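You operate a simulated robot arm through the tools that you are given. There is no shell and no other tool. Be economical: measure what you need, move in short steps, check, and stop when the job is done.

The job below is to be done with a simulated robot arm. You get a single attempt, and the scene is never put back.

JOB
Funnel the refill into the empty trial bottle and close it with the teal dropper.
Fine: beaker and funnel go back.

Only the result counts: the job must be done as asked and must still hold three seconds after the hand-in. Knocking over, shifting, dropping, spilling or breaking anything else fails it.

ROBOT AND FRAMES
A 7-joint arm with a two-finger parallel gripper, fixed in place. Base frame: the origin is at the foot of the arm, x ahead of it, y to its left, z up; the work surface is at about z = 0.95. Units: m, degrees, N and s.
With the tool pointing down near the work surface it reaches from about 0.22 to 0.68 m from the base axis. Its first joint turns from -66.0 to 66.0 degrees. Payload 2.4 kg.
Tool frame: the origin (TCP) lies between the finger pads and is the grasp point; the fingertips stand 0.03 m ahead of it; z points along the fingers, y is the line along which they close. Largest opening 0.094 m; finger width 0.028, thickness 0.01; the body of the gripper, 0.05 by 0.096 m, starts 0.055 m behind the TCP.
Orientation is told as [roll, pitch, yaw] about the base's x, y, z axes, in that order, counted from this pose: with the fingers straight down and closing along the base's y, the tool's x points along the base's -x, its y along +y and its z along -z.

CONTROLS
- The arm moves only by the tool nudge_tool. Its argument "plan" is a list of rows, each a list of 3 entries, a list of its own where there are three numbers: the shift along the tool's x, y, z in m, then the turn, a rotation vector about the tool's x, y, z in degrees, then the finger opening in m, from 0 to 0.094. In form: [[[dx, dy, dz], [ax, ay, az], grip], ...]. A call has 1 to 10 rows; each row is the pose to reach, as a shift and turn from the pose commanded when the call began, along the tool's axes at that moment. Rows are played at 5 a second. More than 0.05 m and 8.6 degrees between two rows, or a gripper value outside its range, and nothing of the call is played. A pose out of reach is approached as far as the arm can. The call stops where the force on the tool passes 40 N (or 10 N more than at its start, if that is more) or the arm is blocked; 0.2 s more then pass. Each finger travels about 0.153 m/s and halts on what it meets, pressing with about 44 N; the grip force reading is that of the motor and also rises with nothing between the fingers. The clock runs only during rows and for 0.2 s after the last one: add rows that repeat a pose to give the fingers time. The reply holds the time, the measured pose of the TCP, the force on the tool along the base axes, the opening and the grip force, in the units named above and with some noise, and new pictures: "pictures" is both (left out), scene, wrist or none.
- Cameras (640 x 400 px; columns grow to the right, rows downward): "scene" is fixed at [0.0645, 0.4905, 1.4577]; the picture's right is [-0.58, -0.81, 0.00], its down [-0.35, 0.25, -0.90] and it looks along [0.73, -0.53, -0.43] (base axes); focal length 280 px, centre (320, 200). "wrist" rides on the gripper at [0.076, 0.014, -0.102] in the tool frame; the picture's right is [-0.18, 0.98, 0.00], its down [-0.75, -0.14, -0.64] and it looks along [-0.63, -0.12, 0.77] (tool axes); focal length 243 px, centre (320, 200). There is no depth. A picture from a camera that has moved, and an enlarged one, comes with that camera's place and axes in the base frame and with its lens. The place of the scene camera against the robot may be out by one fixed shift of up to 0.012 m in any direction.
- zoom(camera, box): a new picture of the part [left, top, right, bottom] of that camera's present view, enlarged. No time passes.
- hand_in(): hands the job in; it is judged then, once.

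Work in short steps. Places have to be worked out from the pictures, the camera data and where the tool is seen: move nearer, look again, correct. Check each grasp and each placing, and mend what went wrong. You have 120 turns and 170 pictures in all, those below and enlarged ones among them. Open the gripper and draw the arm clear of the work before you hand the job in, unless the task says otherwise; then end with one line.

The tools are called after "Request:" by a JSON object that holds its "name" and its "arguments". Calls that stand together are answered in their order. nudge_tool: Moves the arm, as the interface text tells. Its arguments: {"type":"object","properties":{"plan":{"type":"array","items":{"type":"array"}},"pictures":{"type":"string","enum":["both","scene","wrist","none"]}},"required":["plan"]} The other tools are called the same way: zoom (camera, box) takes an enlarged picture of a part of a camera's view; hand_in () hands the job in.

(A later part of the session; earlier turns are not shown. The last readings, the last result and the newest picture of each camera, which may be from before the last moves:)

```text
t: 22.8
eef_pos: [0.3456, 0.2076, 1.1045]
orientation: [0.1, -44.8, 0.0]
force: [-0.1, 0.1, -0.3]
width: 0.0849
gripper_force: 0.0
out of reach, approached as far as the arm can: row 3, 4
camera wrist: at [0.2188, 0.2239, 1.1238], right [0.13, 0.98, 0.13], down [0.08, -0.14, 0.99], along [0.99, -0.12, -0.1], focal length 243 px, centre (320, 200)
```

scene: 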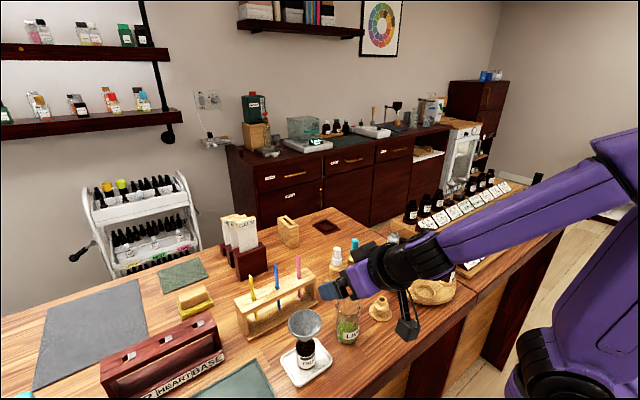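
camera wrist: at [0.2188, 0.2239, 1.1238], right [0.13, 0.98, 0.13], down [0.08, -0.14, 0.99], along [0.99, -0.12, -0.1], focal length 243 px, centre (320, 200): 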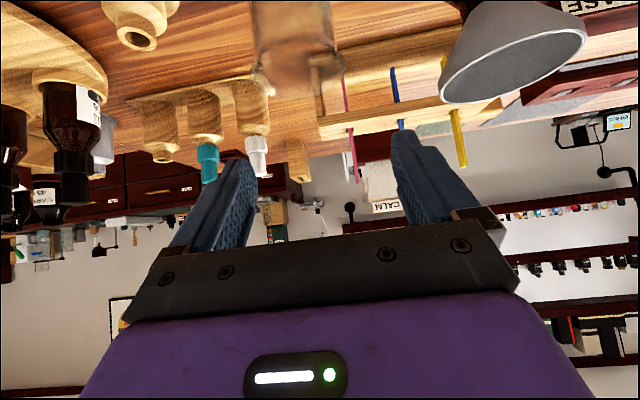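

The forward-tilted approach is limited here. Better idea: yaw the hand so its closing axis lies along x and tilt sideways (about base x), pouring away from the hand toward +y. I first return to vertical and rise.

Request:
{"name": "nudge_tool", "arguments": {"plan": [[[-0.014, 0, -0.014], [0, 7.5, 0], 0.085], [[-0.028, 0, -0.028], [0, 15, 0], 0.085], [[-0.042, 0, -0.042], [0, 22.5, 0], 0.085], [[-0.0566, 0, -0.0566], [0, 30, 0], 0.085], [[-0.07, 0, -0.07], [0, 37.5, 0], 0.085], [[-0.07, 0, -0.07], [0, 45, 0], 0.085], [[-0.07, 0, -0.07], [0, 45, 0], 0.085]], "pictures": "none"}}

```text
t: 24.4
eef_pos: [0.3474, 0.2085, 1.2043]
orientation: [0.0, 0.1, 0.0]
force: [0.4, -0.3, 0.5]
width: 0.0852
gripper_force: 0.1
```

Now yaw −90° (about tool z +90), part 1 of the rehearsal at safe height.

Request:
{"name": "nudge_tool", "arguments": {"plan": [[[0, 0, 0], [0, 0, 8.5], 0.085], [[0, 0, 0], [0, 0, 17], 0.085], [[0, 0, 0], [0, 0, 25.5], 0.085], [[0, 0, 0], [0, 0, 34], 0.085], [[0, 0, 0], [0, 0, 42.5], 0.085], [[0, 0, 0], [0, 0, 51], 0.085], [[0, 0, 0], [0, 0, 59.5], 0.085], [[0, 0, 0], [0, 0, 68], 0.085], [[0, 0, 0], [0, 0, 76.5], 0.085], [[0, 0, 0], [0, 0, 85], 0.085]], "pictures": "none"}}

```text
t: 26.6
eef_pos: [0.3467, 0.2091, 1.2049]
orientation: [0.0, -0.1, -85.2]
force: [-0.3, -0.4, 0.4]
width: 0.0849
gripper_force: 0.0
```

Yaw works. Now tilt +60° about tool y (fingers toward +y), still high.

Request:
{"name": "nudge_tool", "arguments": {"plan": [[[0, 0, 0], [0, 8.5, 0], 0.085], [[0, 0, 0], [0, 17, 0], 0.085], [[0, 0, 0], [0, 25.5, 0], 0.085], [[0, 0, 0], [0, 34, 0], 0.085], [[0, 0, 0], [0, 42.5, 0], 0.085], [[0, 0, 0], [0, 51, 0], 0.085], [[0, 0, 0], [0, 57, 0], 0.085], [[0, 0, 0], [0, 57, 0], 0.085]]}}

```text
t: 28.4
eef_pos: [0.3462, 0.2089, 1.2041]
orientation: [0.1, 57.2, -84.9]
force: [0.0, -0.1, 0.1]
width: 0.0849
gripper_force: 0.1
camera wrist: at [0.3638, 0.1657, 1.3236], right [0.99, -0.01, -0.15], down [-0.06, -0.96, -0.28], along [-0.14, 0.29, -0.95], focal length 243 px, centre (320, 200)
```

scene: 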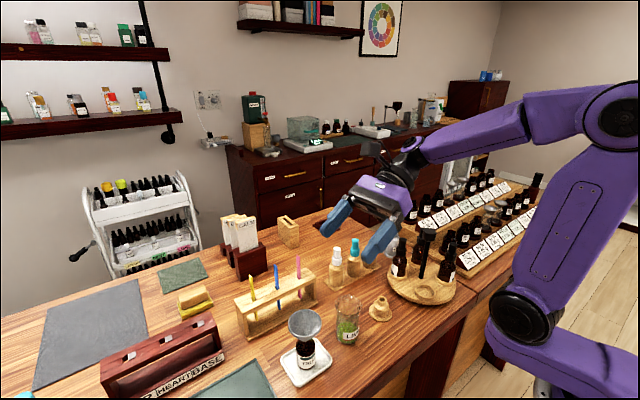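
wrist: 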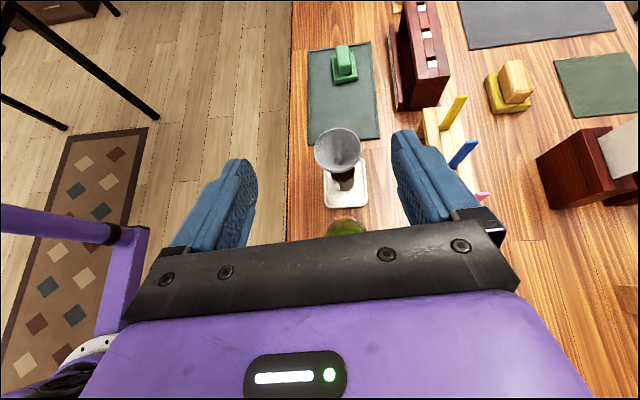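

Reachable with exact pose. Rehearse the pour end: turn back −86° now (toward −29°) while moving toward the funnel side.

Request:
{"name": "nudge_tool", "arguments": {"plan": [[[0.003, 0, 0.005], [0, -8.6, 0], 0.085], [[0.006, 0, 0.01], [0, -17.2, 0], 0.085], [[0.01, 0, 0.015], [0, -25.8, 0], 0.085], [[0.013, 0, 0.02], [0, -34.4, 0], 0.085], [[0.016, 0, 0.025], [0, -43, 0], 0.085], [[0.02, 0, 0.03], [0, -51.6, 0], 0.085], [[0.023, 0, 0.035], [0, -60.2, 0], 0.085], [[0.026, 0, 0.04], [0, -68.8, 0], 0.085], [[0.03, 0, 0.047], [0, -77.4, 0], 0.085], [[0.03, 0, 0.047], [0, -86, 0], 0.085]], "pictures": "none"}}

Request:
{"name": "nudge_tool", "arguments": {"plan": [[[0, 0, 0], [0, -8.6, 0], 0.085], [[0, 0, 0], [0, -17.2, 0], 0.085], [[0, 0, 0], [0, -25.8, 0], 0.085], [[0, 0, 0], [0, -34.4, 0], 0.085], [[0, 0, 0], [0, -34.4, 0], 0.085]], "pictures": "scene"}}

```text
t: 30.6
eef_pos: [0.3417, 0.2653, 1.2027]
orientation: [0.1, -29.1, -85.0]
force: [-0.5, 0.5, 0.0]
width: 0.0848
gripper_force: 0.0
```

```text
t: 31.8
eef_pos: [0.3414, 0.2635, 1.2039]
orientation: [0.1, -63.5, -85.0]
force: [-0.4, 0.3, 0.2]
width: 0.0848
gripper_force: 0.2
```

scene: 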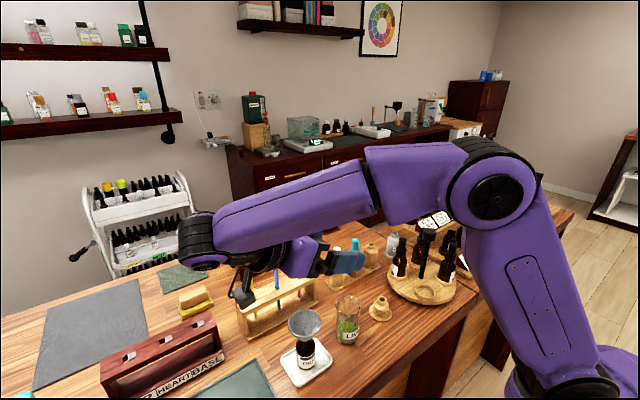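

The full range +57°…−63° works. I'll grasp at +42° so the forearm clears the carousel bottle. Returning tilt now.

Request:
{"name": "nudge_tool", "arguments": {"plan": [[[-0.003, 0, 0.005], [0, 8.6, 0], 0.085], [[-0.006, 0, 0.01], [0, 17.2, 0], 0.085], [[-0.01, 0, 0.016], [0, 25.8, 0], 0.085], [[-0.013, 0, 0.021], [0, 34.4, 0], 0.085], [[-0.016, 0, 0.026], [0, 43, 0], 0.085], [[-0.02, 0, 0.032], [0, 51.6, 0], 0.085], [[-0.023, 0, 0.037], [0, 60.2, 0], 0.085], [[-0.026, 0, 0.043], [0, 68.8, 0], 0.085], [[-0.03, 0, 0.053], [0, 77.4, 0], 0.085], [[-0.03, 0, 0.053], [0, 86, 0], 0.085]], "pictures": "none"}}

Request:
{"name": "nudge_tool", "arguments": {"plan": [[[0, 0, 0], [0, 6.5, 0], 0.085], [[0, 0, 0], [0, 13, 0], 0.085], [[0, 0, 0], [0, 19.5, 0], 0.085], [[0, 0, 0], [0, 19.5, 0], 0.085]]}}

Request:
{"name": "zoom", "arguments": {"camera": "wrist", "box": [220, 60, 460, 240]}}

```text
t: 34.0
eef_pos: [0.3478, 0.2026, 1.2061]
orientation: [0.2, 22.8, -85.0]
force: [0.2, -0.3, -0.2]
width: 0.0848
gripper_force: 0.0
```

```text
t: 35.0
eef_pos: [0.347, 0.2028, 1.2073]
orientation: [-0.1, 42.2, -85.1]
force: [-0.1, 0.5, -0.2]
width: 0.085
gripper_force: 0.1
camera wrist: at [0.3617, 0.193, 1.3335], right [0.99, -0.05, -0.12], down [-0.05, -1.0, -0.03], along [-0.12, 0.04, -0.99], focal length 243 px, centre (320, 200)
```

scene: 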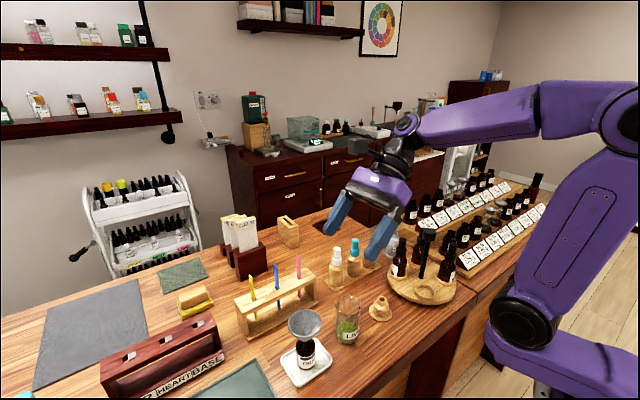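
wrist: 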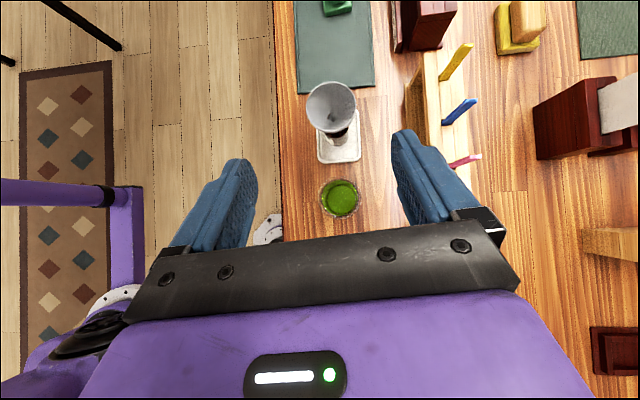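

```text
2.22 times, centred on (340, 150) of wrist
camera zoom: at [0.3617, 0.193, 1.3335], right [0.99, -0.05, -0.12], down [-0.05, -1.0, -0.03], along [-0.12, 0.04, -0.99], focal length 539 px, centre (276, 311)
```

zoom: 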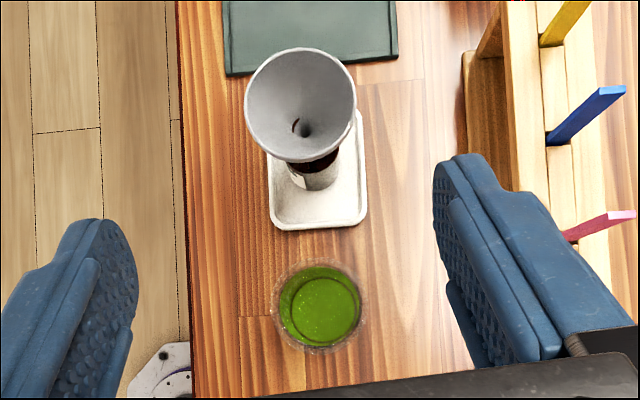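

Clear overhead view: beaker ≈(0.349,0.205). I move to the pre-approach point behind it (along the tool axis), then check.

Request:
{"name": "nudge_tool", "arguments": {"plan": [[[-0.035, 0.0005, 0.007], [0, 0, 0], 0.085], [[-0.07, 0.001, 0.015], [0, 0, 0], 0.085], [[-0.105, 0.0015, 0.022], [0, 0, 0], 0.085], [[-0.1386, 0.0018, 0.029], [0, 0, 0], 0.085], [[-0.1386, 0.0018, 0.029], [0, 0, 0], 0.085]]}}

Request:
{"name": "zoom", "arguments": {"camera": "scene", "box": [300, 180, 480, 340]}}

```text
t: 36.2
eef_pos: [0.3548, 0.1204, 1.0922]
orientation: [0.1, 42.0, -84.9]
force: [-0.1, 0.4, 0.1]
width: 0.0852
gripper_force: 0.0
camera wrist: at [0.3696, 0.11, 1.2194], right [0.99, -0.05, -0.12], down [-0.05, -1.0, -0.03], along [-0.12, 0.04, -0.99], focal length 243 px, centre (320, 200)
```

scene: 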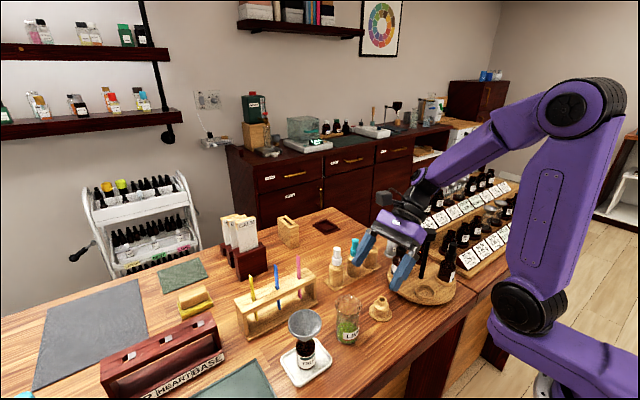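
wrist: 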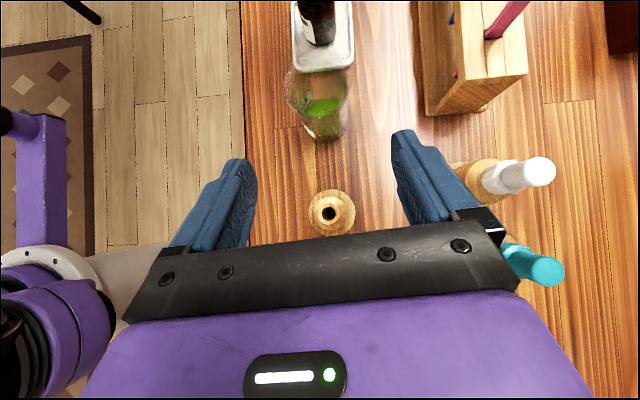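

```text
2.50 times, centred on (390, 260) of scene
camera zoom: at [0.0645, 0.4904, 1.4577], right [-0.58, -0.81, 0.0], down [-0.35, 0.25, -0.9], along [0.73, -0.53, -0.43], focal length 700 px, centre (145, 50)
```

zoom: 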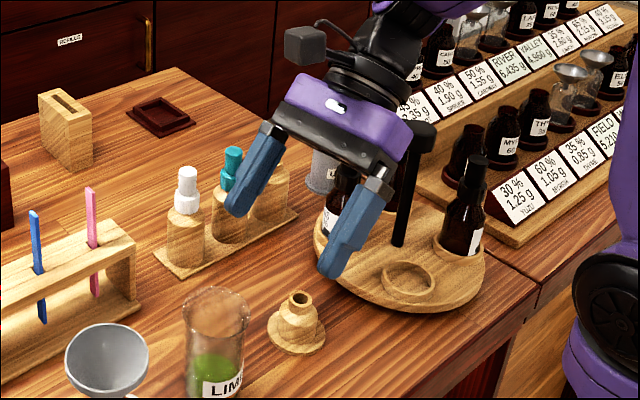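

Aligned (beaker at column ≈320, midway between the pads). Advance along the tool axis.

Request:
{"name": "nudge_tool", "arguments": {"plan": [[[0, 0, 0.03], [0, 0, 0], 0.085], [[0, 0, 0.06], [0, 0, 0], 0.085], [[0, 0, 0.09], [0, 0, 0], 0.085], [[0, 0, 0.12], [0, 0, 0], 0.085], [[0, 0, 0.12], [0, 0, 0], 0.085]]}}

Request:
{"name": "zoom", "arguments": {"camera": "scene", "box": [290, 220, 450, 360]}}

```text
t: 37.4
eef_pos: [0.3485, 0.2019, 1.0022]
orientation: [-0.1, 42.1, -85.0]
force: [0.0, -0.3, 0.4]
width: 0.0849
gripper_force: 0.0
camera wrist: at [0.3631, 0.1912, 1.1298], right [0.99, -0.05, -0.12], down [-0.05, -1.0, -0.03], along [-0.12, 0.04, -0.99], focal length 243 px, centre (320, 200)
```

scene: 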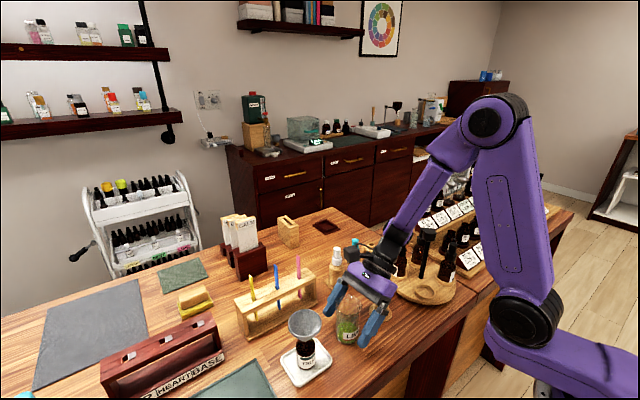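
wrist: 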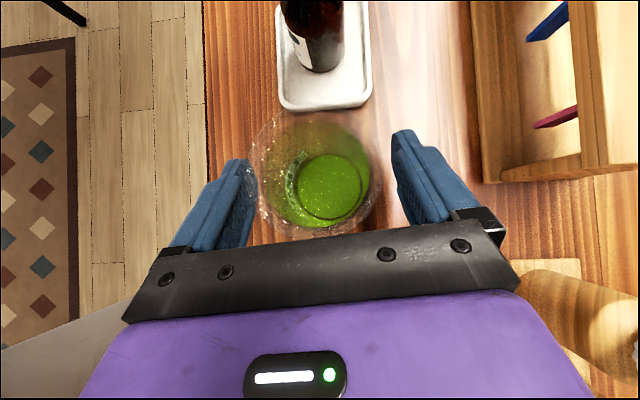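

```text
2.86 times, centred on (370, 290) of scene
camera zoom: at [0.0645, 0.4905, 1.4577], right [-0.58, -0.81, 0.0], down [-0.35, 0.25, -0.9], along [0.73, -0.53, -0.43], focal length 800 px, centre (177, -57)
```

zoom: 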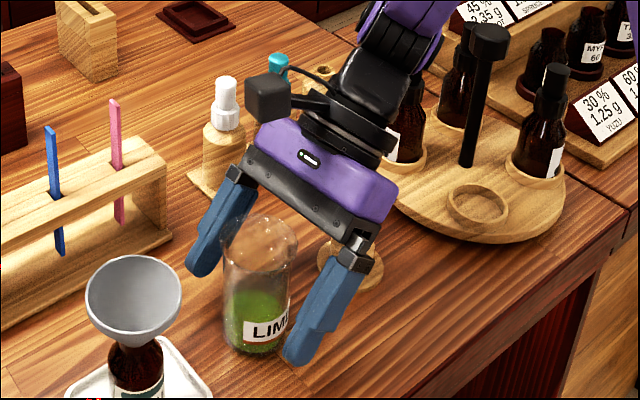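

Beaker centred between the pads, no contact. Close.

Request:
{"name": "nudge_tool", "arguments": {"plan": [[[0, 0, 0], [0, 0, 0], 0.065], [[0, 0, 0], [0, 0, 0], 0.045], [[0, 0, 0], [0, 0, 0], 0.04], [[0, 0, 0], [0, 0, 0], 0.04]]}}

Request:
{"name": "zoom", "arguments": {"camera": "scene", "box": [290, 220, 450, 360]}}

```text
t: 38.4
eef_pos: [0.3493, 0.2019, 1.0032]
orientation: [0.0, 42.1, -84.9]
force: [0.4, 0.1, 3.0]
width: 0.0534
gripper_force: 44.4
camera wrist: at [0.3633, 0.1909, 1.1302], right [0.99, -0.05, -0.12], down [-0.05, -1.0, -0.03], along [-0.12, 0.04, -0.99], focal length 243 px, centre (320, 200)
```

scene: 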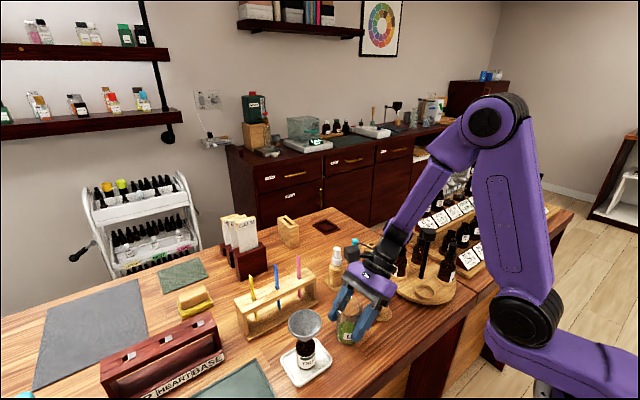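
wrist: 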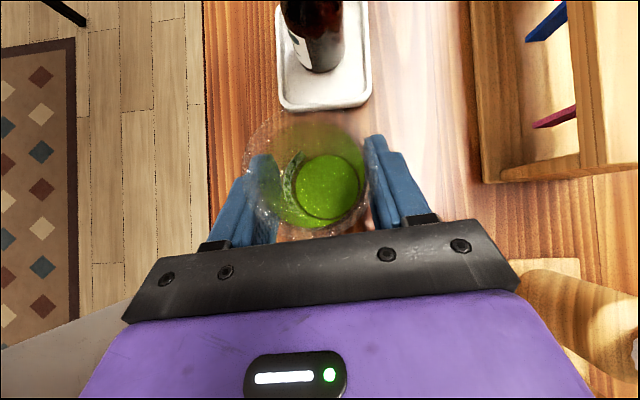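

```text
2.86 times, centred on (370, 290) of scene
camera zoom: at [0.0645, 0.4905, 1.4577], right [-0.58, -0.81, 0.0], down [-0.35, 0.25, -0.9], along [0.73, -0.53, -0.43], focal length 800 px, centre (177, -57)
```

zoom: 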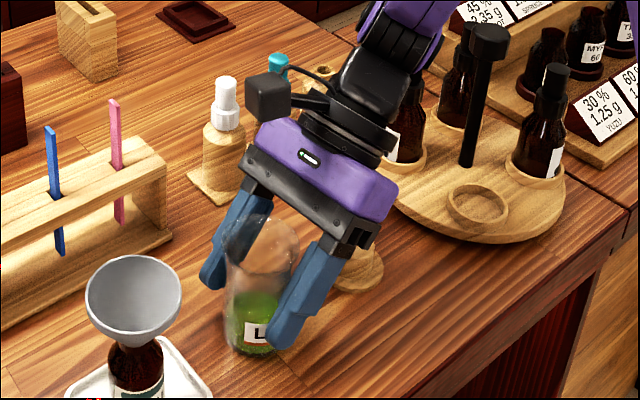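

Gripped at 0.0534, 44 N. I lift straight up 0.12 m.

Request:
{"name": "nudge_tool", "arguments": {"plan": [[[0.007, 0, -0.0074], [0, 0, 0], 0.04], [[0.02, 0, -0.022], [0, 0, 0], 0.04], [[0.04, 0, -0.0445], [0, 0, 0], 0.04], [[0.06, 0, -0.067], [0, 0, 0], 0.04], [[0.08, 0, -0.089], [0, 0, 0], 0.04], [[0.08, 0, -0.089], [0, 0, 0], 0.04]]}}

Request:
{"name": "zoom", "arguments": {"camera": "scene", "box": [270, 200, 430, 380]}}

```text
t: 39.8
eef_pos: [0.3481, 0.1998, 1.1212]
orientation: [0.1, 42.1, -84.9]
force: [0.6, -0.1, -0.7]
width: 0.0533
gripper_force: 43.9
camera wrist: at [0.3621, 0.1898, 1.2486], right [0.99, -0.05, -0.12], down [-0.05, -1.0, -0.03], along [-0.12, 0.04, -0.99], focal length 243 px, centre (320, 200)
```

scene: 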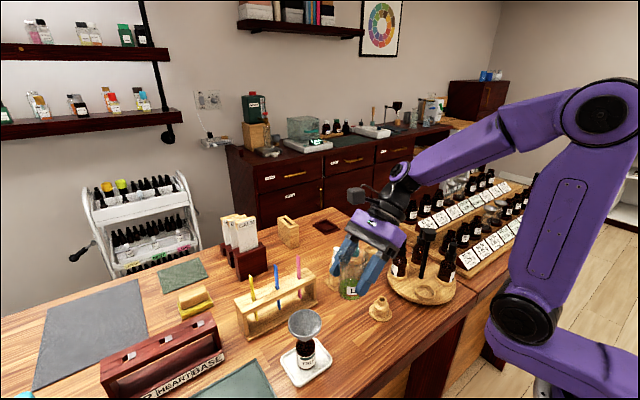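
wrist: 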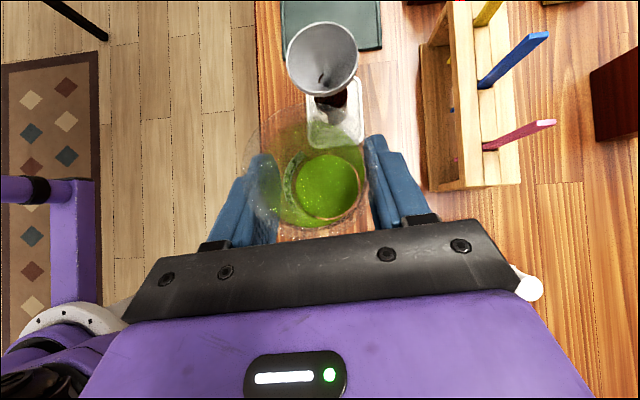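

```text
2.22 times, centred on (350, 290) of scene
camera zoom: at [0.0645, 0.4905, 1.4577], right [-0.58, -0.81, 0.0], down [-0.35, 0.25, -0.9], along [0.73, -0.53, -0.43], focal length 622 px, centre (253, 0)
```

zoom: 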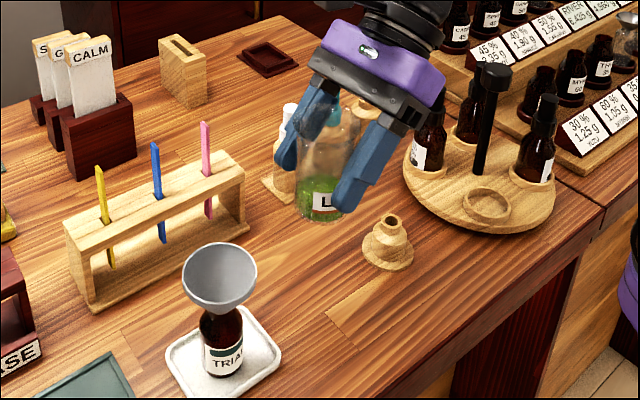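

Held securely, liquid level. I zoom in to determine rim height relative to the TCP.

Request:
{"name": "zoom", "arguments": {"camera": "wrist", "box": [220, 80, 400, 240]}}

Request:
{"name": "zoom", "arguments": {"camera": "scene", "box": [320, 210, 400, 310]}}

```text
2.50 times, centred on (310, 160) of wrist
camera zoom: at [0.3621, 0.1898, 1.2486], right [0.99, -0.05, -0.12], down [-0.05, -1.0, -0.03], along [-0.12, 0.04, -0.99], focal length 606 px, centre (345, 300)
```

zoom: 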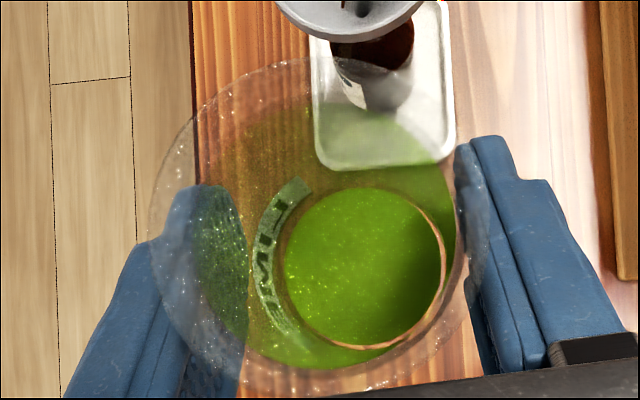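

```text
4.00 times, centred on (360, 260) of scene
camera zoom: at [0.0645, 0.4905, 1.4577], right [-0.58, -0.81, 0.0], down [-0.35, 0.25, -0.9], along [0.73, -0.53, -0.43], focal length 1120 px, centre (160, -40)
```

zoom: 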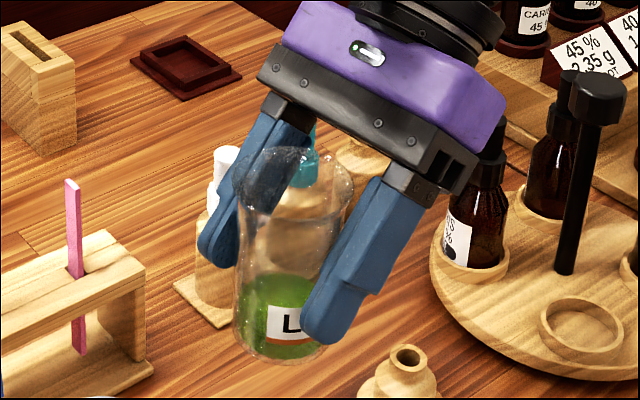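

Rim is ≈0.033 above the TCP with a flared radius ≈0.03. Stage 1: tilt to 55° (below pour-off angle) while bringing the lip over the funnel about 5 cm above its rim.

Request:
{"name": "nudge_tool", "arguments": {"plan": [[[0.005, 0.001, 0.0037], [0, -7.8, 0], 0.04], [[0.01, 0.002, 0.0074], [0, -15.7, 0], 0.04], [[0.015, 0.003, 0.011], [0, -23.6, 0], 0.04], [[0.02, 0.004, 0.0147], [0, -31.4, 0], 0.04], [[0.025, 0.005, 0.0184], [0, -39.3, 0], 0.04], [[0.03, 0.006, 0.022], [0, -47.1, 0], 0.04], [[0.0346, 0.0064, 0.0258], [0, -55, 0], 0.04], [[0.0346, 0.0064, 0.0258], [0, -55, 0], 0.04]]}}

Request:
{"name": "zoom", "arguments": {"camera": "scene", "box": [260, 220, 400, 380]}}

```text
t: 41.6
eef_pos: [0.351, 0.2432, 1.1269]
orientation: [-0.1, -13.0, -85.0]
force: [1.2, -0.5, -1.8]
width: 0.0533
gripper_force: 43.9
camera wrist: at [0.3561, 0.3426, 1.21], right [0.99, -0.09, 0.04], down [-0.09, -0.6, 0.79], along [-0.05, -0.79, -0.61], focal length 243 px, centre (320, 200)
```

scene: 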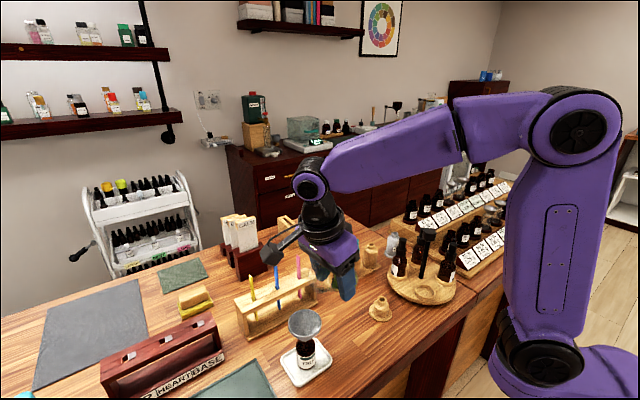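
wrist: 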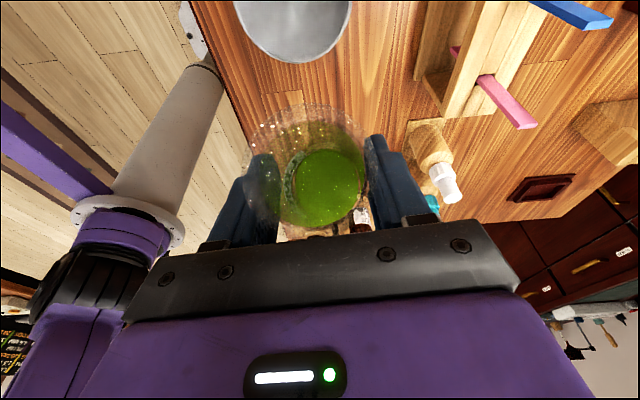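

```text
2.50 times, centred on (330, 300) of scene
camera zoom: at [0.0645, 0.4905, 1.4577], right [-0.58, -0.81, 0.0], down [-0.35, 0.25, -0.9], along [0.73, -0.53, -0.43], focal length 700 px, centre (295, -50)
```

zoom: 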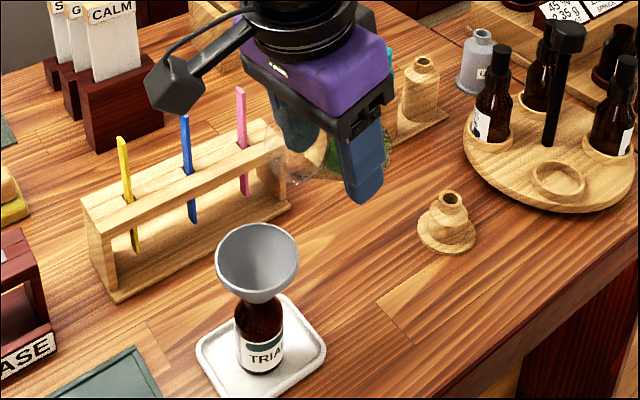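

No spill, beaker at 55°. I zoom the wrist view to check lateral alignment of lip with funnel.

Request:
{"name": "zoom", "arguments": {"camera": "wrist", "box": [200, 0, 400, 125]}}

```text
3.20 times, centred on (300, 62) of wrist
camera zoom: at [0.3561, 0.3426, 1.21], right [0.99, -0.09, 0.04], down [-0.09, -0.6, 0.79], along [-0.05, -0.79, -0.61], focal length 776 px, centre (384, 640)
```

zoom: 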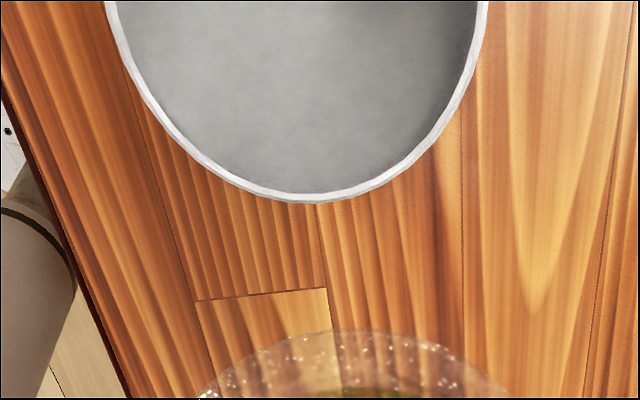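

Geometry agrees: lip at p≈−0.02 from funnel centre, laterally centred. Stage 2: lower the lip to ~2.5 cm above the rim near centre and tilt slowly to 71°, then look.

Request:
{"name": "nudge_tool", "arguments": {"plan": [[[0.0167, 0, 0.0187], [0, -4, 0], 0.04], [[0.0194, 0, 0.0263], [0, -8, 0], 0.04], [[0.0202, 0, 0.0241], [0, -12, 0], 0.04], [[0.0209, 0, 0.0208], [0, -16, 0], 0.04], [[0.0209, 0, 0.0208], [0, -16, 0], 0.04]], "pictures": "wrist"}}

Request:
{"name": "zoom", "arguments": {"camera": "scene", "box": [260, 240, 380, 380]}}

```text
t: 42.8
eef_pos: [0.3501, 0.2593, 1.1003]
orientation: [-0.1, -28.9, -84.9]
force: [0.5, -0.2, -0.7]
width: 0.0534
gripper_force: 43.8
camera wrist: at [0.3533, 0.3769, 1.1539], right [0.99, -0.08, 0.09], down [-0.11, -0.36, 0.93], along [-0.04, -0.93, -0.37], focal length 243 px, centre (320, 200)
```

wrist: 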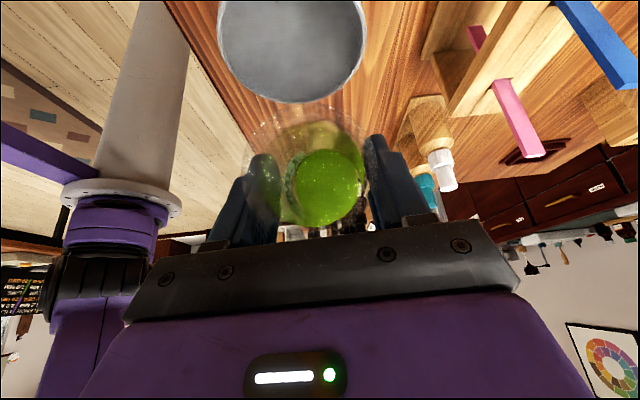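

```text
2.86 times, centred on (320, 310) of scene
camera zoom: at [0.0645, 0.4905, 1.4577], right [-0.58, -0.81, 0.0], down [-0.35, 0.25, -0.9], along [0.73, -0.53, -0.43], focal length 800 px, centre (320, -114)
```

zoom: 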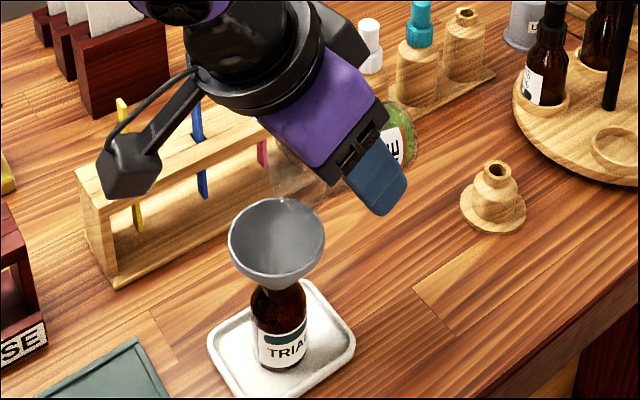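

No spill. Continue the pour slowly to 95°, keeping the lip fixed over the funnel centre.

Request:
{"name": "nudge_tool", "arguments": {"plan": [[[0.0001, 0, -0.0029], [0, -4, 0], 0.04], [[0.0005, 0, -0.006], [0, -8, 0], 0.04], [[0.0007, 0, -0.0096], [0, -12, 0], 0.04], [[0.0017, 0, -0.0125], [0, -16, 0], 0.04], [[0.0017, 0, -0.0125], [0, -16, 0], 0.04], [[0.0027, 0, -0.0157], [0, -20, 0], 0.04], [[0.0039, 0, -0.0187], [0, -24, 0], 0.04], [[0.0039, 0, -0.0187], [0, -24, 0], 0.04]], "pictures": "wrist"}}

Request:
{"name": "zoom", "arguments": {"camera": "scene", "box": [260, 240, 380, 380]}}

```text
t: 44.6
eef_pos: [0.3482, 0.2717, 1.117]
orientation: [0.1, -53.0, -85.0]
force: [0.3, -0.3, -0.3]
width: 0.0529
gripper_force: 43.8
camera wrist: at [0.3509, 0.401, 1.1171], right [0.99, -0.03, 0.15], down [-0.15, 0.05, 0.99], along [-0.03, -1.0, 0.04], focal length 243 px, centre (320, 200)
```

wrist: 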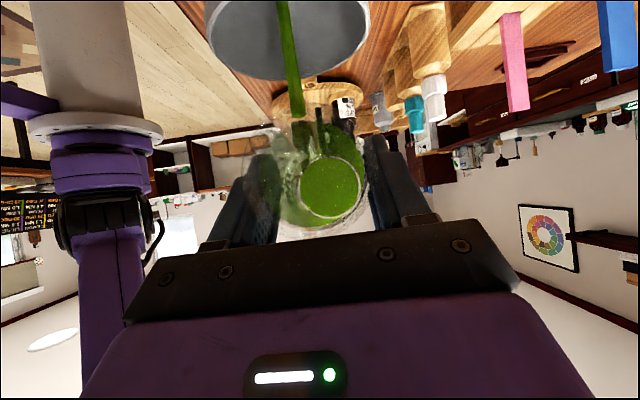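

```text
2.86 times, centred on (320, 310) of scene
camera zoom: at [0.0645, 0.4905, 1.4577], right [-0.58, -0.81, 0.0], down [-0.35, 0.25, -0.9], along [0.73, -0.53, -0.43], focal length 800 px, centre (320, -114)
```

zoom: 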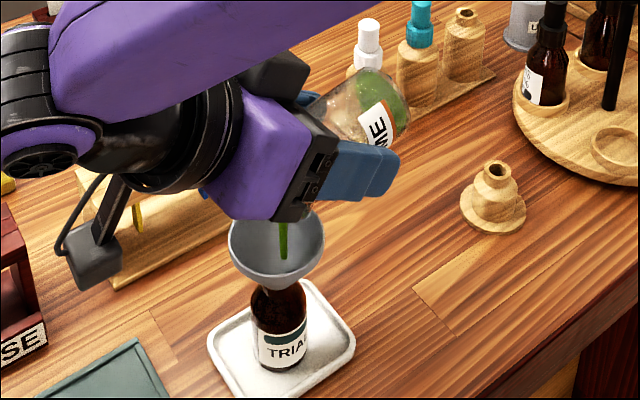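

The stream falls right into the middle of the funnel. I hold and let it run.

Request:
{"name": "nudge_tool", "arguments": {"plan": [[[0, 0, 0], [0, 0, 0], 0.04], [[0, 0, 0], [0, 0, 0], 0.04], [[0, 0, 0], [0, 0, 0], 0.04], [[0, 0, 0], [0, 0, 0], 0.04], [[0, 0, 0], [0, 0, 0], 0.04], [[0, 0, 0], [0, 0, 0], 0.04]], "pictures": "wrist"}}

Request:
{"name": "zoom", "arguments": {"camera": "scene", "box": [260, 240, 380, 380]}}

```text
t: 46.0
eef_pos: [0.3492, 0.2716, 1.1168]
orientation: [0.0, -52.8, -85.0]
force: [-0.2, 0.1, -1.0]
width: 0.0532
gripper_force: 44.2
camera wrist: at [0.3509, 0.4009, 1.1172], right [0.99, -0.03, 0.15], down [-0.15, 0.04, 0.99], along [-0.03, -1.0, 0.04], focal length 243 px, centre (320, 200)
```

wrist: 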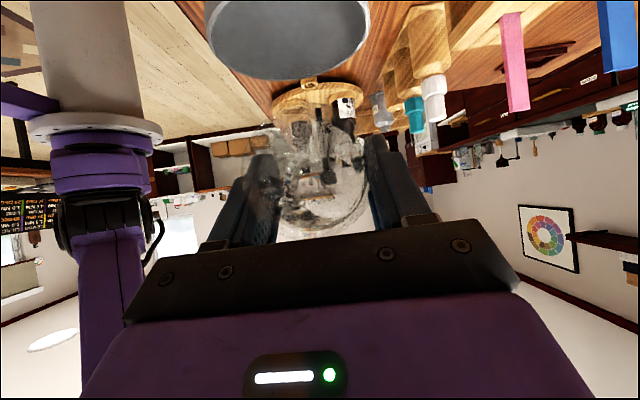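

```text
2.86 times, centred on (320, 310) of scene
camera zoom: at [0.0645, 0.4905, 1.4577], right [-0.58, -0.81, 0.0], down [-0.35, 0.25, -0.9], along [0.73, -0.53, -0.43], focal length 800 px, centre (320, -114)
```

zoom: 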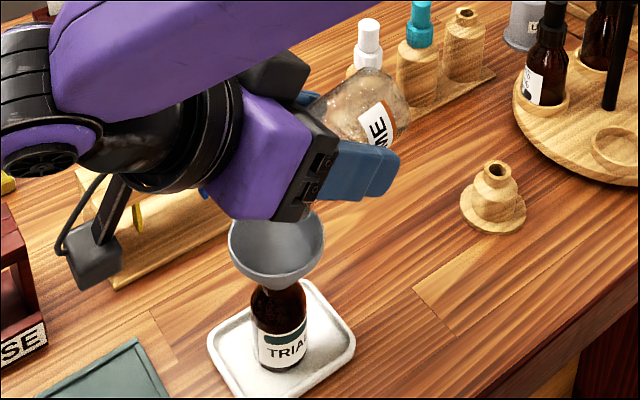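

The beaker is empty and nothing spilled. I rise and tilt the beaker back while retreating toward its spot.

Request:
{"name": "nudge_tool", "arguments": {"plan": [[[-0.022, 0, -0.004], [0, 8.6, 0], 0.04], [[-0.036, 0, -0.002], [0, 17.2, 0], 0.04], [[-0.046, 0, 0.003], [0, 25.8, 0], 0.04], [[-0.052, 0, 0.011], [0, 34.4, 0], 0.04], [[-0.054, 0, 0.022], [0, 43, 0], 0.04], [[-0.056, 0, 0.033], [0, 51.6, 0], 0.04], [[-0.055, 0, 0.04], [0, 60.2, 0], 0.04], [[-0.058, 0, 0.044], [0, 68.8, 0], 0.04], [[-0.058, 0, 0.044], [0, 77.4, 0], 0.04], [[-0.058, 0, 0.044], [0, 86, 0], 0.04]], "pictures": "none"}}

Request:
{"name": "nudge_tool", "arguments": {"plan": [[[0, 0, 0], [0, 4.5, 0], 0.04], [[0, 0, 0], [0, 9.0, 0], 0.04], [[0, 0, 0], [0, 9.0, 0], 0.04]]}}

Request:
{"name": "zoom", "arguments": {"camera": "scene", "box": [260, 200, 420, 380]}}

```text
t: 48.2
eef_pos: [0.3551, 0.2022, 1.1359]
orientation: [0.1, 33.2, -85.0]
force: [0.9, 0.2, 0.0]
width: 0.0531
gripper_force: 43.9
```

```text
t: 49.0
eef_pos: [0.3552, 0.2043, 1.1367]
orientation: [0.0, 42.2, -85.0]
force: [-0.1, 0.9, -1.3]
width: 0.0532
gripper_force: 44.0
camera wrist: at [0.3697, 0.1924, 1.2628], right [0.99, -0.05, -0.12], down [-0.05, -1.0, -0.03], along [-0.12, 0.04, -0.99], focal length 243 px, centre (320, 200)
```

scene: 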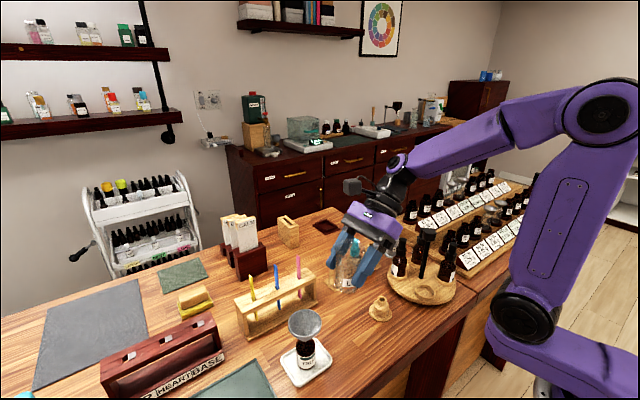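
wrist: 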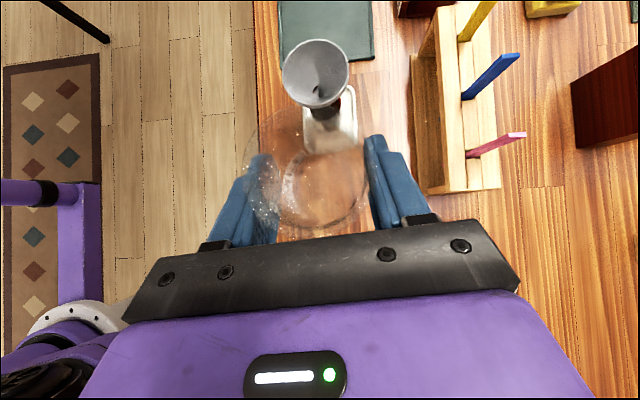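

```text
2.22 times, centred on (340, 290) of scene
camera zoom: at [0.0645, 0.4905, 1.4577], right [-0.58, -0.81, 0.0], down [-0.35, 0.25, -0.9], along [0.73, -0.53, -0.43], focal length 622 px, centre (276, 0)
```

zoom: 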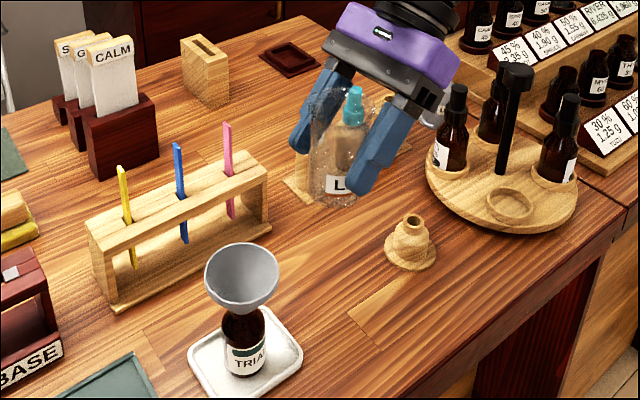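

Beaker upright again. I lower it to about 1.2 cm above its original spot.

Request:
{"name": "nudge_tool", "arguments": {"plan": [[[-0.02, -0.0061, 0.021], [0, 0, 0], 0.04], [[-0.045, -0.0061, 0.048], [0, 0, 0], 0.04], [[-0.066, -0.0061, 0.071], [0, 0, 0], 0.04], [[-0.0813, -0.0061, 0.0881], [0, 0, 0], 0.04], [[-0.0813, -0.0061, 0.0881], [0, 0, 0], 0.04]], "pictures": "none"}}

Request:
{"name": "zoom", "arguments": {"camera": "scene", "box": [300, 230, 420, 380]}}

```text
t: 50.2
eef_pos: [0.3485, 0.1999, 1.015]
orientation: [-0.1, 42.2, -85.0]
force: [-0.5, 0.6, 0.6]
width: 0.0534
gripper_force: 44.6
```

```text
2.67 times, centred on (360, 305) of scene
camera zoom: at [0.0645, 0.4905, 1.4577], right [-0.58, -0.81, 0.0], down [-0.35, 0.25, -0.9], along [0.73, -0.53, -0.43], focal length 747 px, centre (213, -80)
```

zoom: 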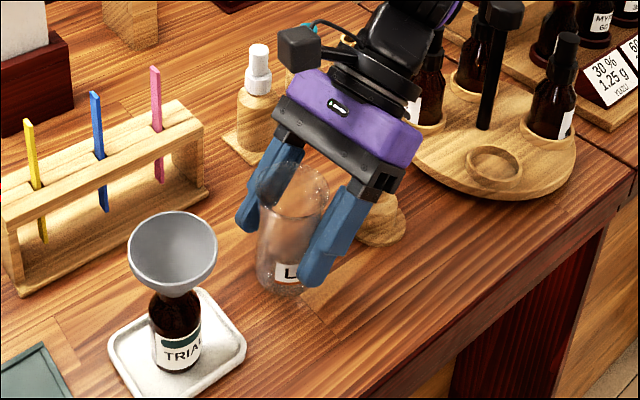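

Lower the last ~12 mm slowly to contact.

Request:
{"name": "nudge_tool", "arguments": {"plan": [[[-0.0017, 0, 0.004], [0, 0, 0], 0.04], [[-0.0044, 0, 0.007], [0, 0, 0], 0.04], [[-0.0057, 0, 0.0084], [0, 0, 0], 0.04], [[-0.0067, 0, 0.0095], [0, 0, 0], 0.04], [[-0.007, 0, 0.0099], [0, 0, 0], 0.04], [[-0.007, 0, 0.0099], [0, 0, 0], 0.04]], "pictures": "none"}}

Request:
{"name": "zoom", "arguments": {"camera": "scene", "box": [300, 230, 420, 380]}}

```text
t: 51.6
eef_pos: [0.35, 0.2019, 1.0051]
orientation: [0.0, 42.0, -85.0]
force: [-0.5, -0.1, 0.7]
width: 0.0533
gripper_force: 44.4
```

```text
2.67 times, centred on (360, 305) of scene
camera zoom: at [0.0645, 0.4905, 1.4578], right [-0.58, -0.81, 0.0], down [-0.35, 0.25, -0.9], along [0.73, -0.53, -0.43], focal length 747 px, centre (213, -80)
```

zoom: 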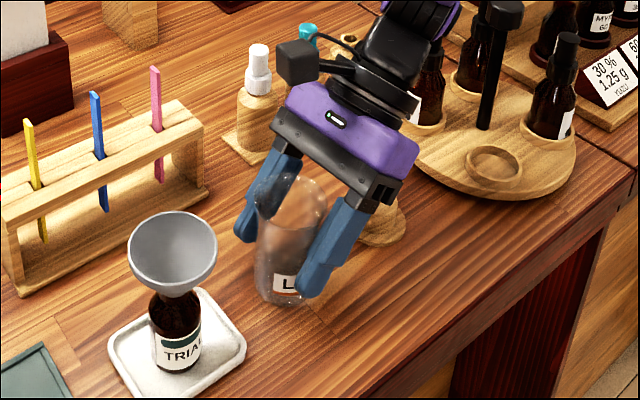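

No contact yet; down 1 mm steps up to 3 mm.

Request:
{"name": "nudge_tool", "arguments": {"plan": [[[-0.0007, 0, 0.0007], [0, 0, 0], 0.04], [[-0.0013, 0, 0.0015], [0, 0, 0], 0.04], [[-0.0013, 0, 0.0015], [0, 0, 0], 0.04]], "pictures": "none"}}

```text
t: 52.4
eef_pos: [0.349, 0.2018, 1.0036]
orientation: [0.3, 42.2, -84.9]
force: [6.1, -1.0, 28.0]
width: 0.0536
gripper_force: 43.5
```

Contact with the table. I relieve half a millimetre and open.

Request:
{"name": "nudge_tool", "arguments": {"plan": [[[0.0005, 0, -0.0006], [0, 0, 0], 0.05], [[0.0005, 0, -0.0006], [0, 0, 0], 0.065], [[0.0005, 0, -0.0006], [0, 0, 0], 0.085], [[0.0005, 0, -0.0006], [0, 0, 0], 0.085]], "pictures": "wrist"}}

Request:
{"name": "zoom", "arguments": {"camera": "scene", "box": [300, 230, 420, 380]}}

```text
t: 53.4
eef_pos: [0.3482, 0.202, 1.0033]
orientation: [0.0, 42.1, -84.9]
force: [1.0, -0.3, 0.7]
width: 0.0849
gripper_force: 0.1
camera wrist: at [0.3628, 0.1912, 1.1301], right [0.99, -0.05, -0.12], down [-0.05, -1.0, -0.03], along [-0.12, 0.04, -0.99], focal length 243 px, centre (320, 200)
```

wrist: 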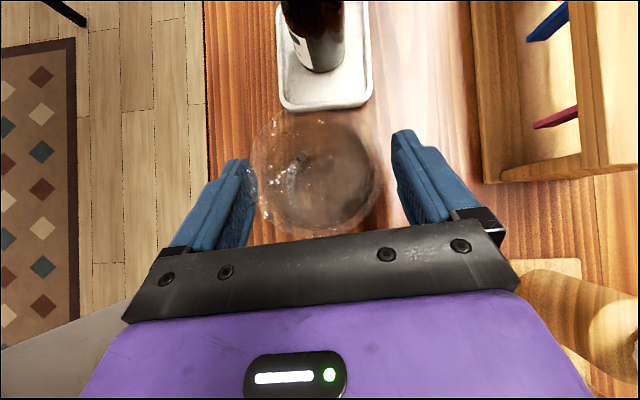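

```text
2.67 times, centred on (360, 305) of scene
camera zoom: at [0.0645, 0.4905, 1.4577], right [-0.58, -0.81, 0.0], down [-0.35, 0.25, -0.9], along [0.73, -0.53, -0.43], focal length 747 px, centre (213, -80)
```

zoom: 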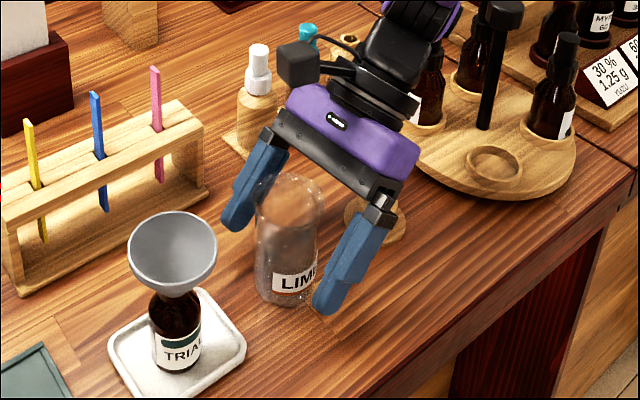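

Beaker stands back in its place. I retreat along the tool axis, then rise.

Request:
{"name": "nudge_tool", "arguments": {"plan": [[[0, 0, -0.03], [0, 0, 0], 0.085], [[0, 0, -0.06], [0, 0, 0], 0.085], [[0, 0, -0.09], [0, 0, 0], 0.085], [[0, 0, -0.12], [0, 0, 0], 0.085], [[0.03, 0, -0.15], [0, 0, 0], 0.085], [[0.06, 0, -0.18], [0, 0, 0], 0.085], [[0.08, 0, -0.2], [0, 0, 0], 0.085], [[0.08, 0, -0.2], [0, 0, 0], 0.085]], "pictures": "none"}}

Request:
{"name": "nudge_tool", "arguments": {"plan": [[[0, 0, 0], [0, -8.5, 0], 0.085], [[0, 0, 0], [0, -17, 0], 0.085], [[0, 0, 0], [0, -25.5, 0], 0.085], [[0, 0, 0], [0, -34, 0], 0.085], [[0, 0, 0], [0, -42.1, 0], 0.085], [[0, 0, 0], [0, -42.1, 0], 0.085]], "pictures": "scene"}}

```text
t: 55.2
eef_pos: [0.3574, 0.1293, 1.206]
orientation: [-0.1, 42.1, -84.9]
force: [0.3, -0.5, 0.6]
width: 0.085
gripper_force: 0.1
```

```text
t: 56.6
eef_pos: [0.356, 0.1265, 1.2052]
orientation: [-0.1, -0.1, -85.2]
force: [-0.7, 0.0, 0.0]
width: 0.0848
gripper_force: 0.1
```

scene: 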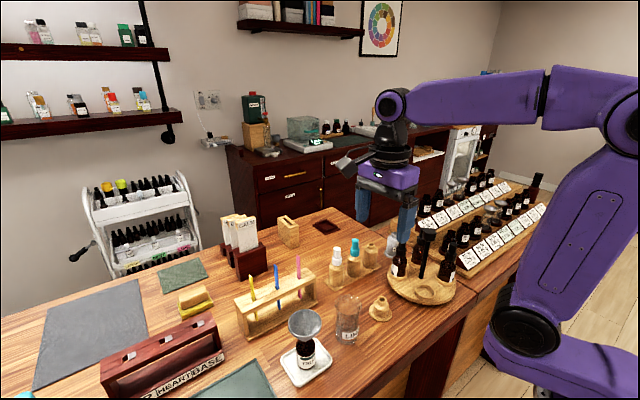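

Now yaw back to 0 while moving to above the funnel.

Request:
{"name": "nudge_tool", "arguments": {"plan": [[[0.018, 0.0004, 0], [0, 0, -8.5], 0.085], [[0.036, 0.0008, 0], [0, 0, -17], 0.085], [[0.054, 0.0012, 0], [0, 0, -25.5], 0.085], [[0.072, 0.0016, 0], [0, 0, -34], 0.085], [[0.09, 0.002, 0], [0, 0, -42.5], 0.085], [[0.108, 0.0026, 0], [0, 0, -51], 0.085], [[0.126, 0.003, 0], [0, 0, -59.5], 0.085], [[0.144, 0.0035, 0], [0, 0, -68], 0.085], [[0.162, 0.004, 0.01], [0, 0, -76.5], 0.085], [[0.181, 0.0044, 0.02], [0, 0, -85], 0.085]], "pictures": "wrist"}}

Request:
{"name": "zoom", "arguments": {"camera": "wrist", "box": [230, 20, 410, 220]}}

```text
t: 58.8
eef_pos: [0.3457, 0.3079, 1.1846]
orientation: [-0.1, 0.0, 0.2]
force: [0.0, 0.1, 0.7]
width: 0.0853
gripper_force: 0.0
camera wrist: at [0.2682, 0.3231, 1.2873], right [0.18, 0.98, 0.0], down [0.75, -0.14, 0.64], along [0.63, -0.12, -0.77], focal length 243 px, centre (320, 200)
```

wrist: 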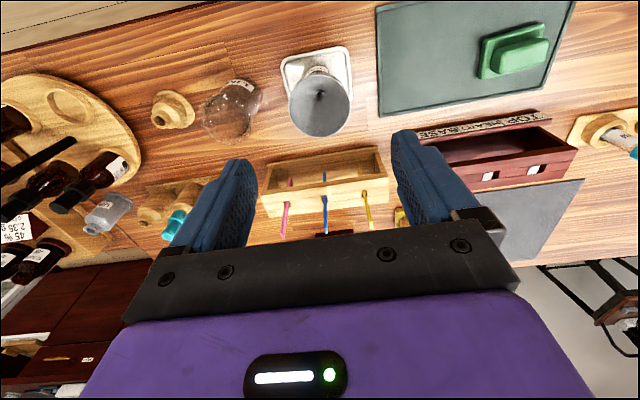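

```text
2.00 times, centred on (320, 120) of wrist
camera zoom: at [0.2682, 0.3231, 1.2873], right [0.18, 0.98, 0.0], down [0.75, -0.14, 0.64], along [0.63, -0.12, -0.77], focal length 485 px, centre (320, 360)
```

zoom: 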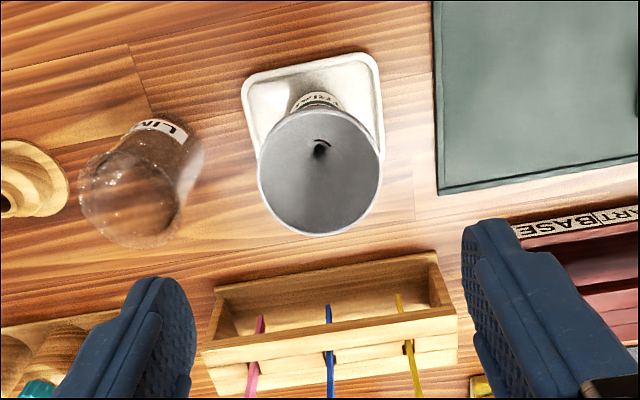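

Funnel drained and centred at (0.3446,0.308). I descend to the same grasp height as I released it (TCP z≈1.047).

Request:
{"name": "nudge_tool", "arguments": {"plan": [[[0.0007, 0, 0.04], [0, 0, 0], 0.085], [[0.0007, 0, 0.08], [0, 0, 0], 0.085], [[0.0007, 0, 0.115], [0, 0, 0], 0.08], [[0.0007, 0, 0.137], [0, 0, 0], 0.08], [[0.0007, 0, 0.137], [0, 0, 0], 0.08]], "pictures": "none"}}

Request:
{"name": "zoom", "arguments": {"camera": "wrist", "box": [230, 40, 410, 250]}}

```text
t: 60.0
eef_pos: [0.3426, 0.3084, 1.0471]
orientation: [0.0, 0.1, 0.0]
force: [-0.8, -0.1, -0.3]
width: 0.0803
gripper_force: 0.0
```

```text
1.90 times, centred on (320, 145) of wrist
camera zoom: at [0.2658, 0.3236, 1.1496], right [0.18, 0.98, 0.0], down [0.75, -0.14, 0.64], along [0.63, -0.12, -0.77], focal length 462 px, centre (320, 305)
```

zoom: 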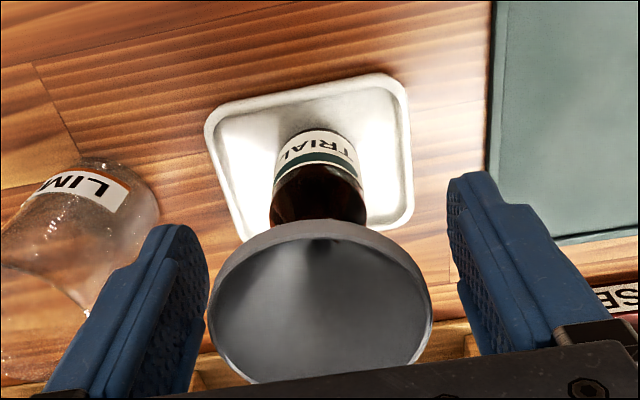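

Close on the rim with a tiny x correction.

Request:
{"name": "nudge_tool", "arguments": {"plan": [[[-0.0015, -0.0005, 0], [0, 0, 0], 0.08], [[-0.0015, -0.0005, 0], [0, 0, 0], 0.062], [[-0.0015, -0.0005, 0], [0, 0, 0], 0.04], [[-0.0015, -0.0005, 0], [0, 0, 0], 0.04], [[-0.0015, -0.0005, 0], [0, 0, 0], 0.04]], "pictures": "none"}}

Request:
{"name": "zoom", "arguments": {"camera": "wrist", "box": [230, 40, 410, 250]}}

```text
t: 61.2
eef_pos: [0.344, 0.3082, 1.0479]
orientation: [0.1, 0.0, -0.1]
force: [-0.5, -0.4, 0.2]
width: 0.0587
gripper_force: 13.3
```

```text
1.90 times, centred on (320, 145) of wrist
camera zoom: at [0.2673, 0.3233, 1.1501], right [0.18, 0.98, 0.0], down [0.75, -0.14, 0.64], along [0.63, -0.12, -0.77], focal length 462 px, centre (320, 305)
```

zoom: 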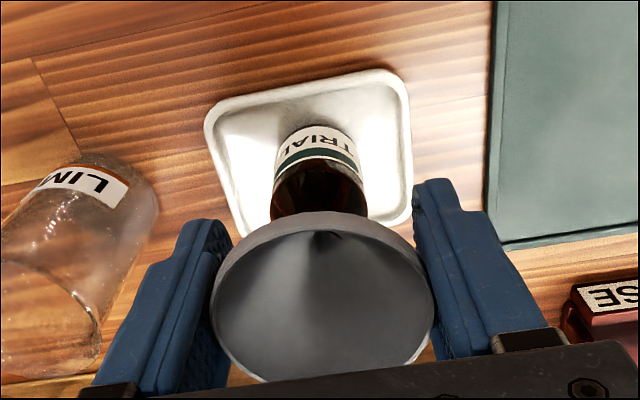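

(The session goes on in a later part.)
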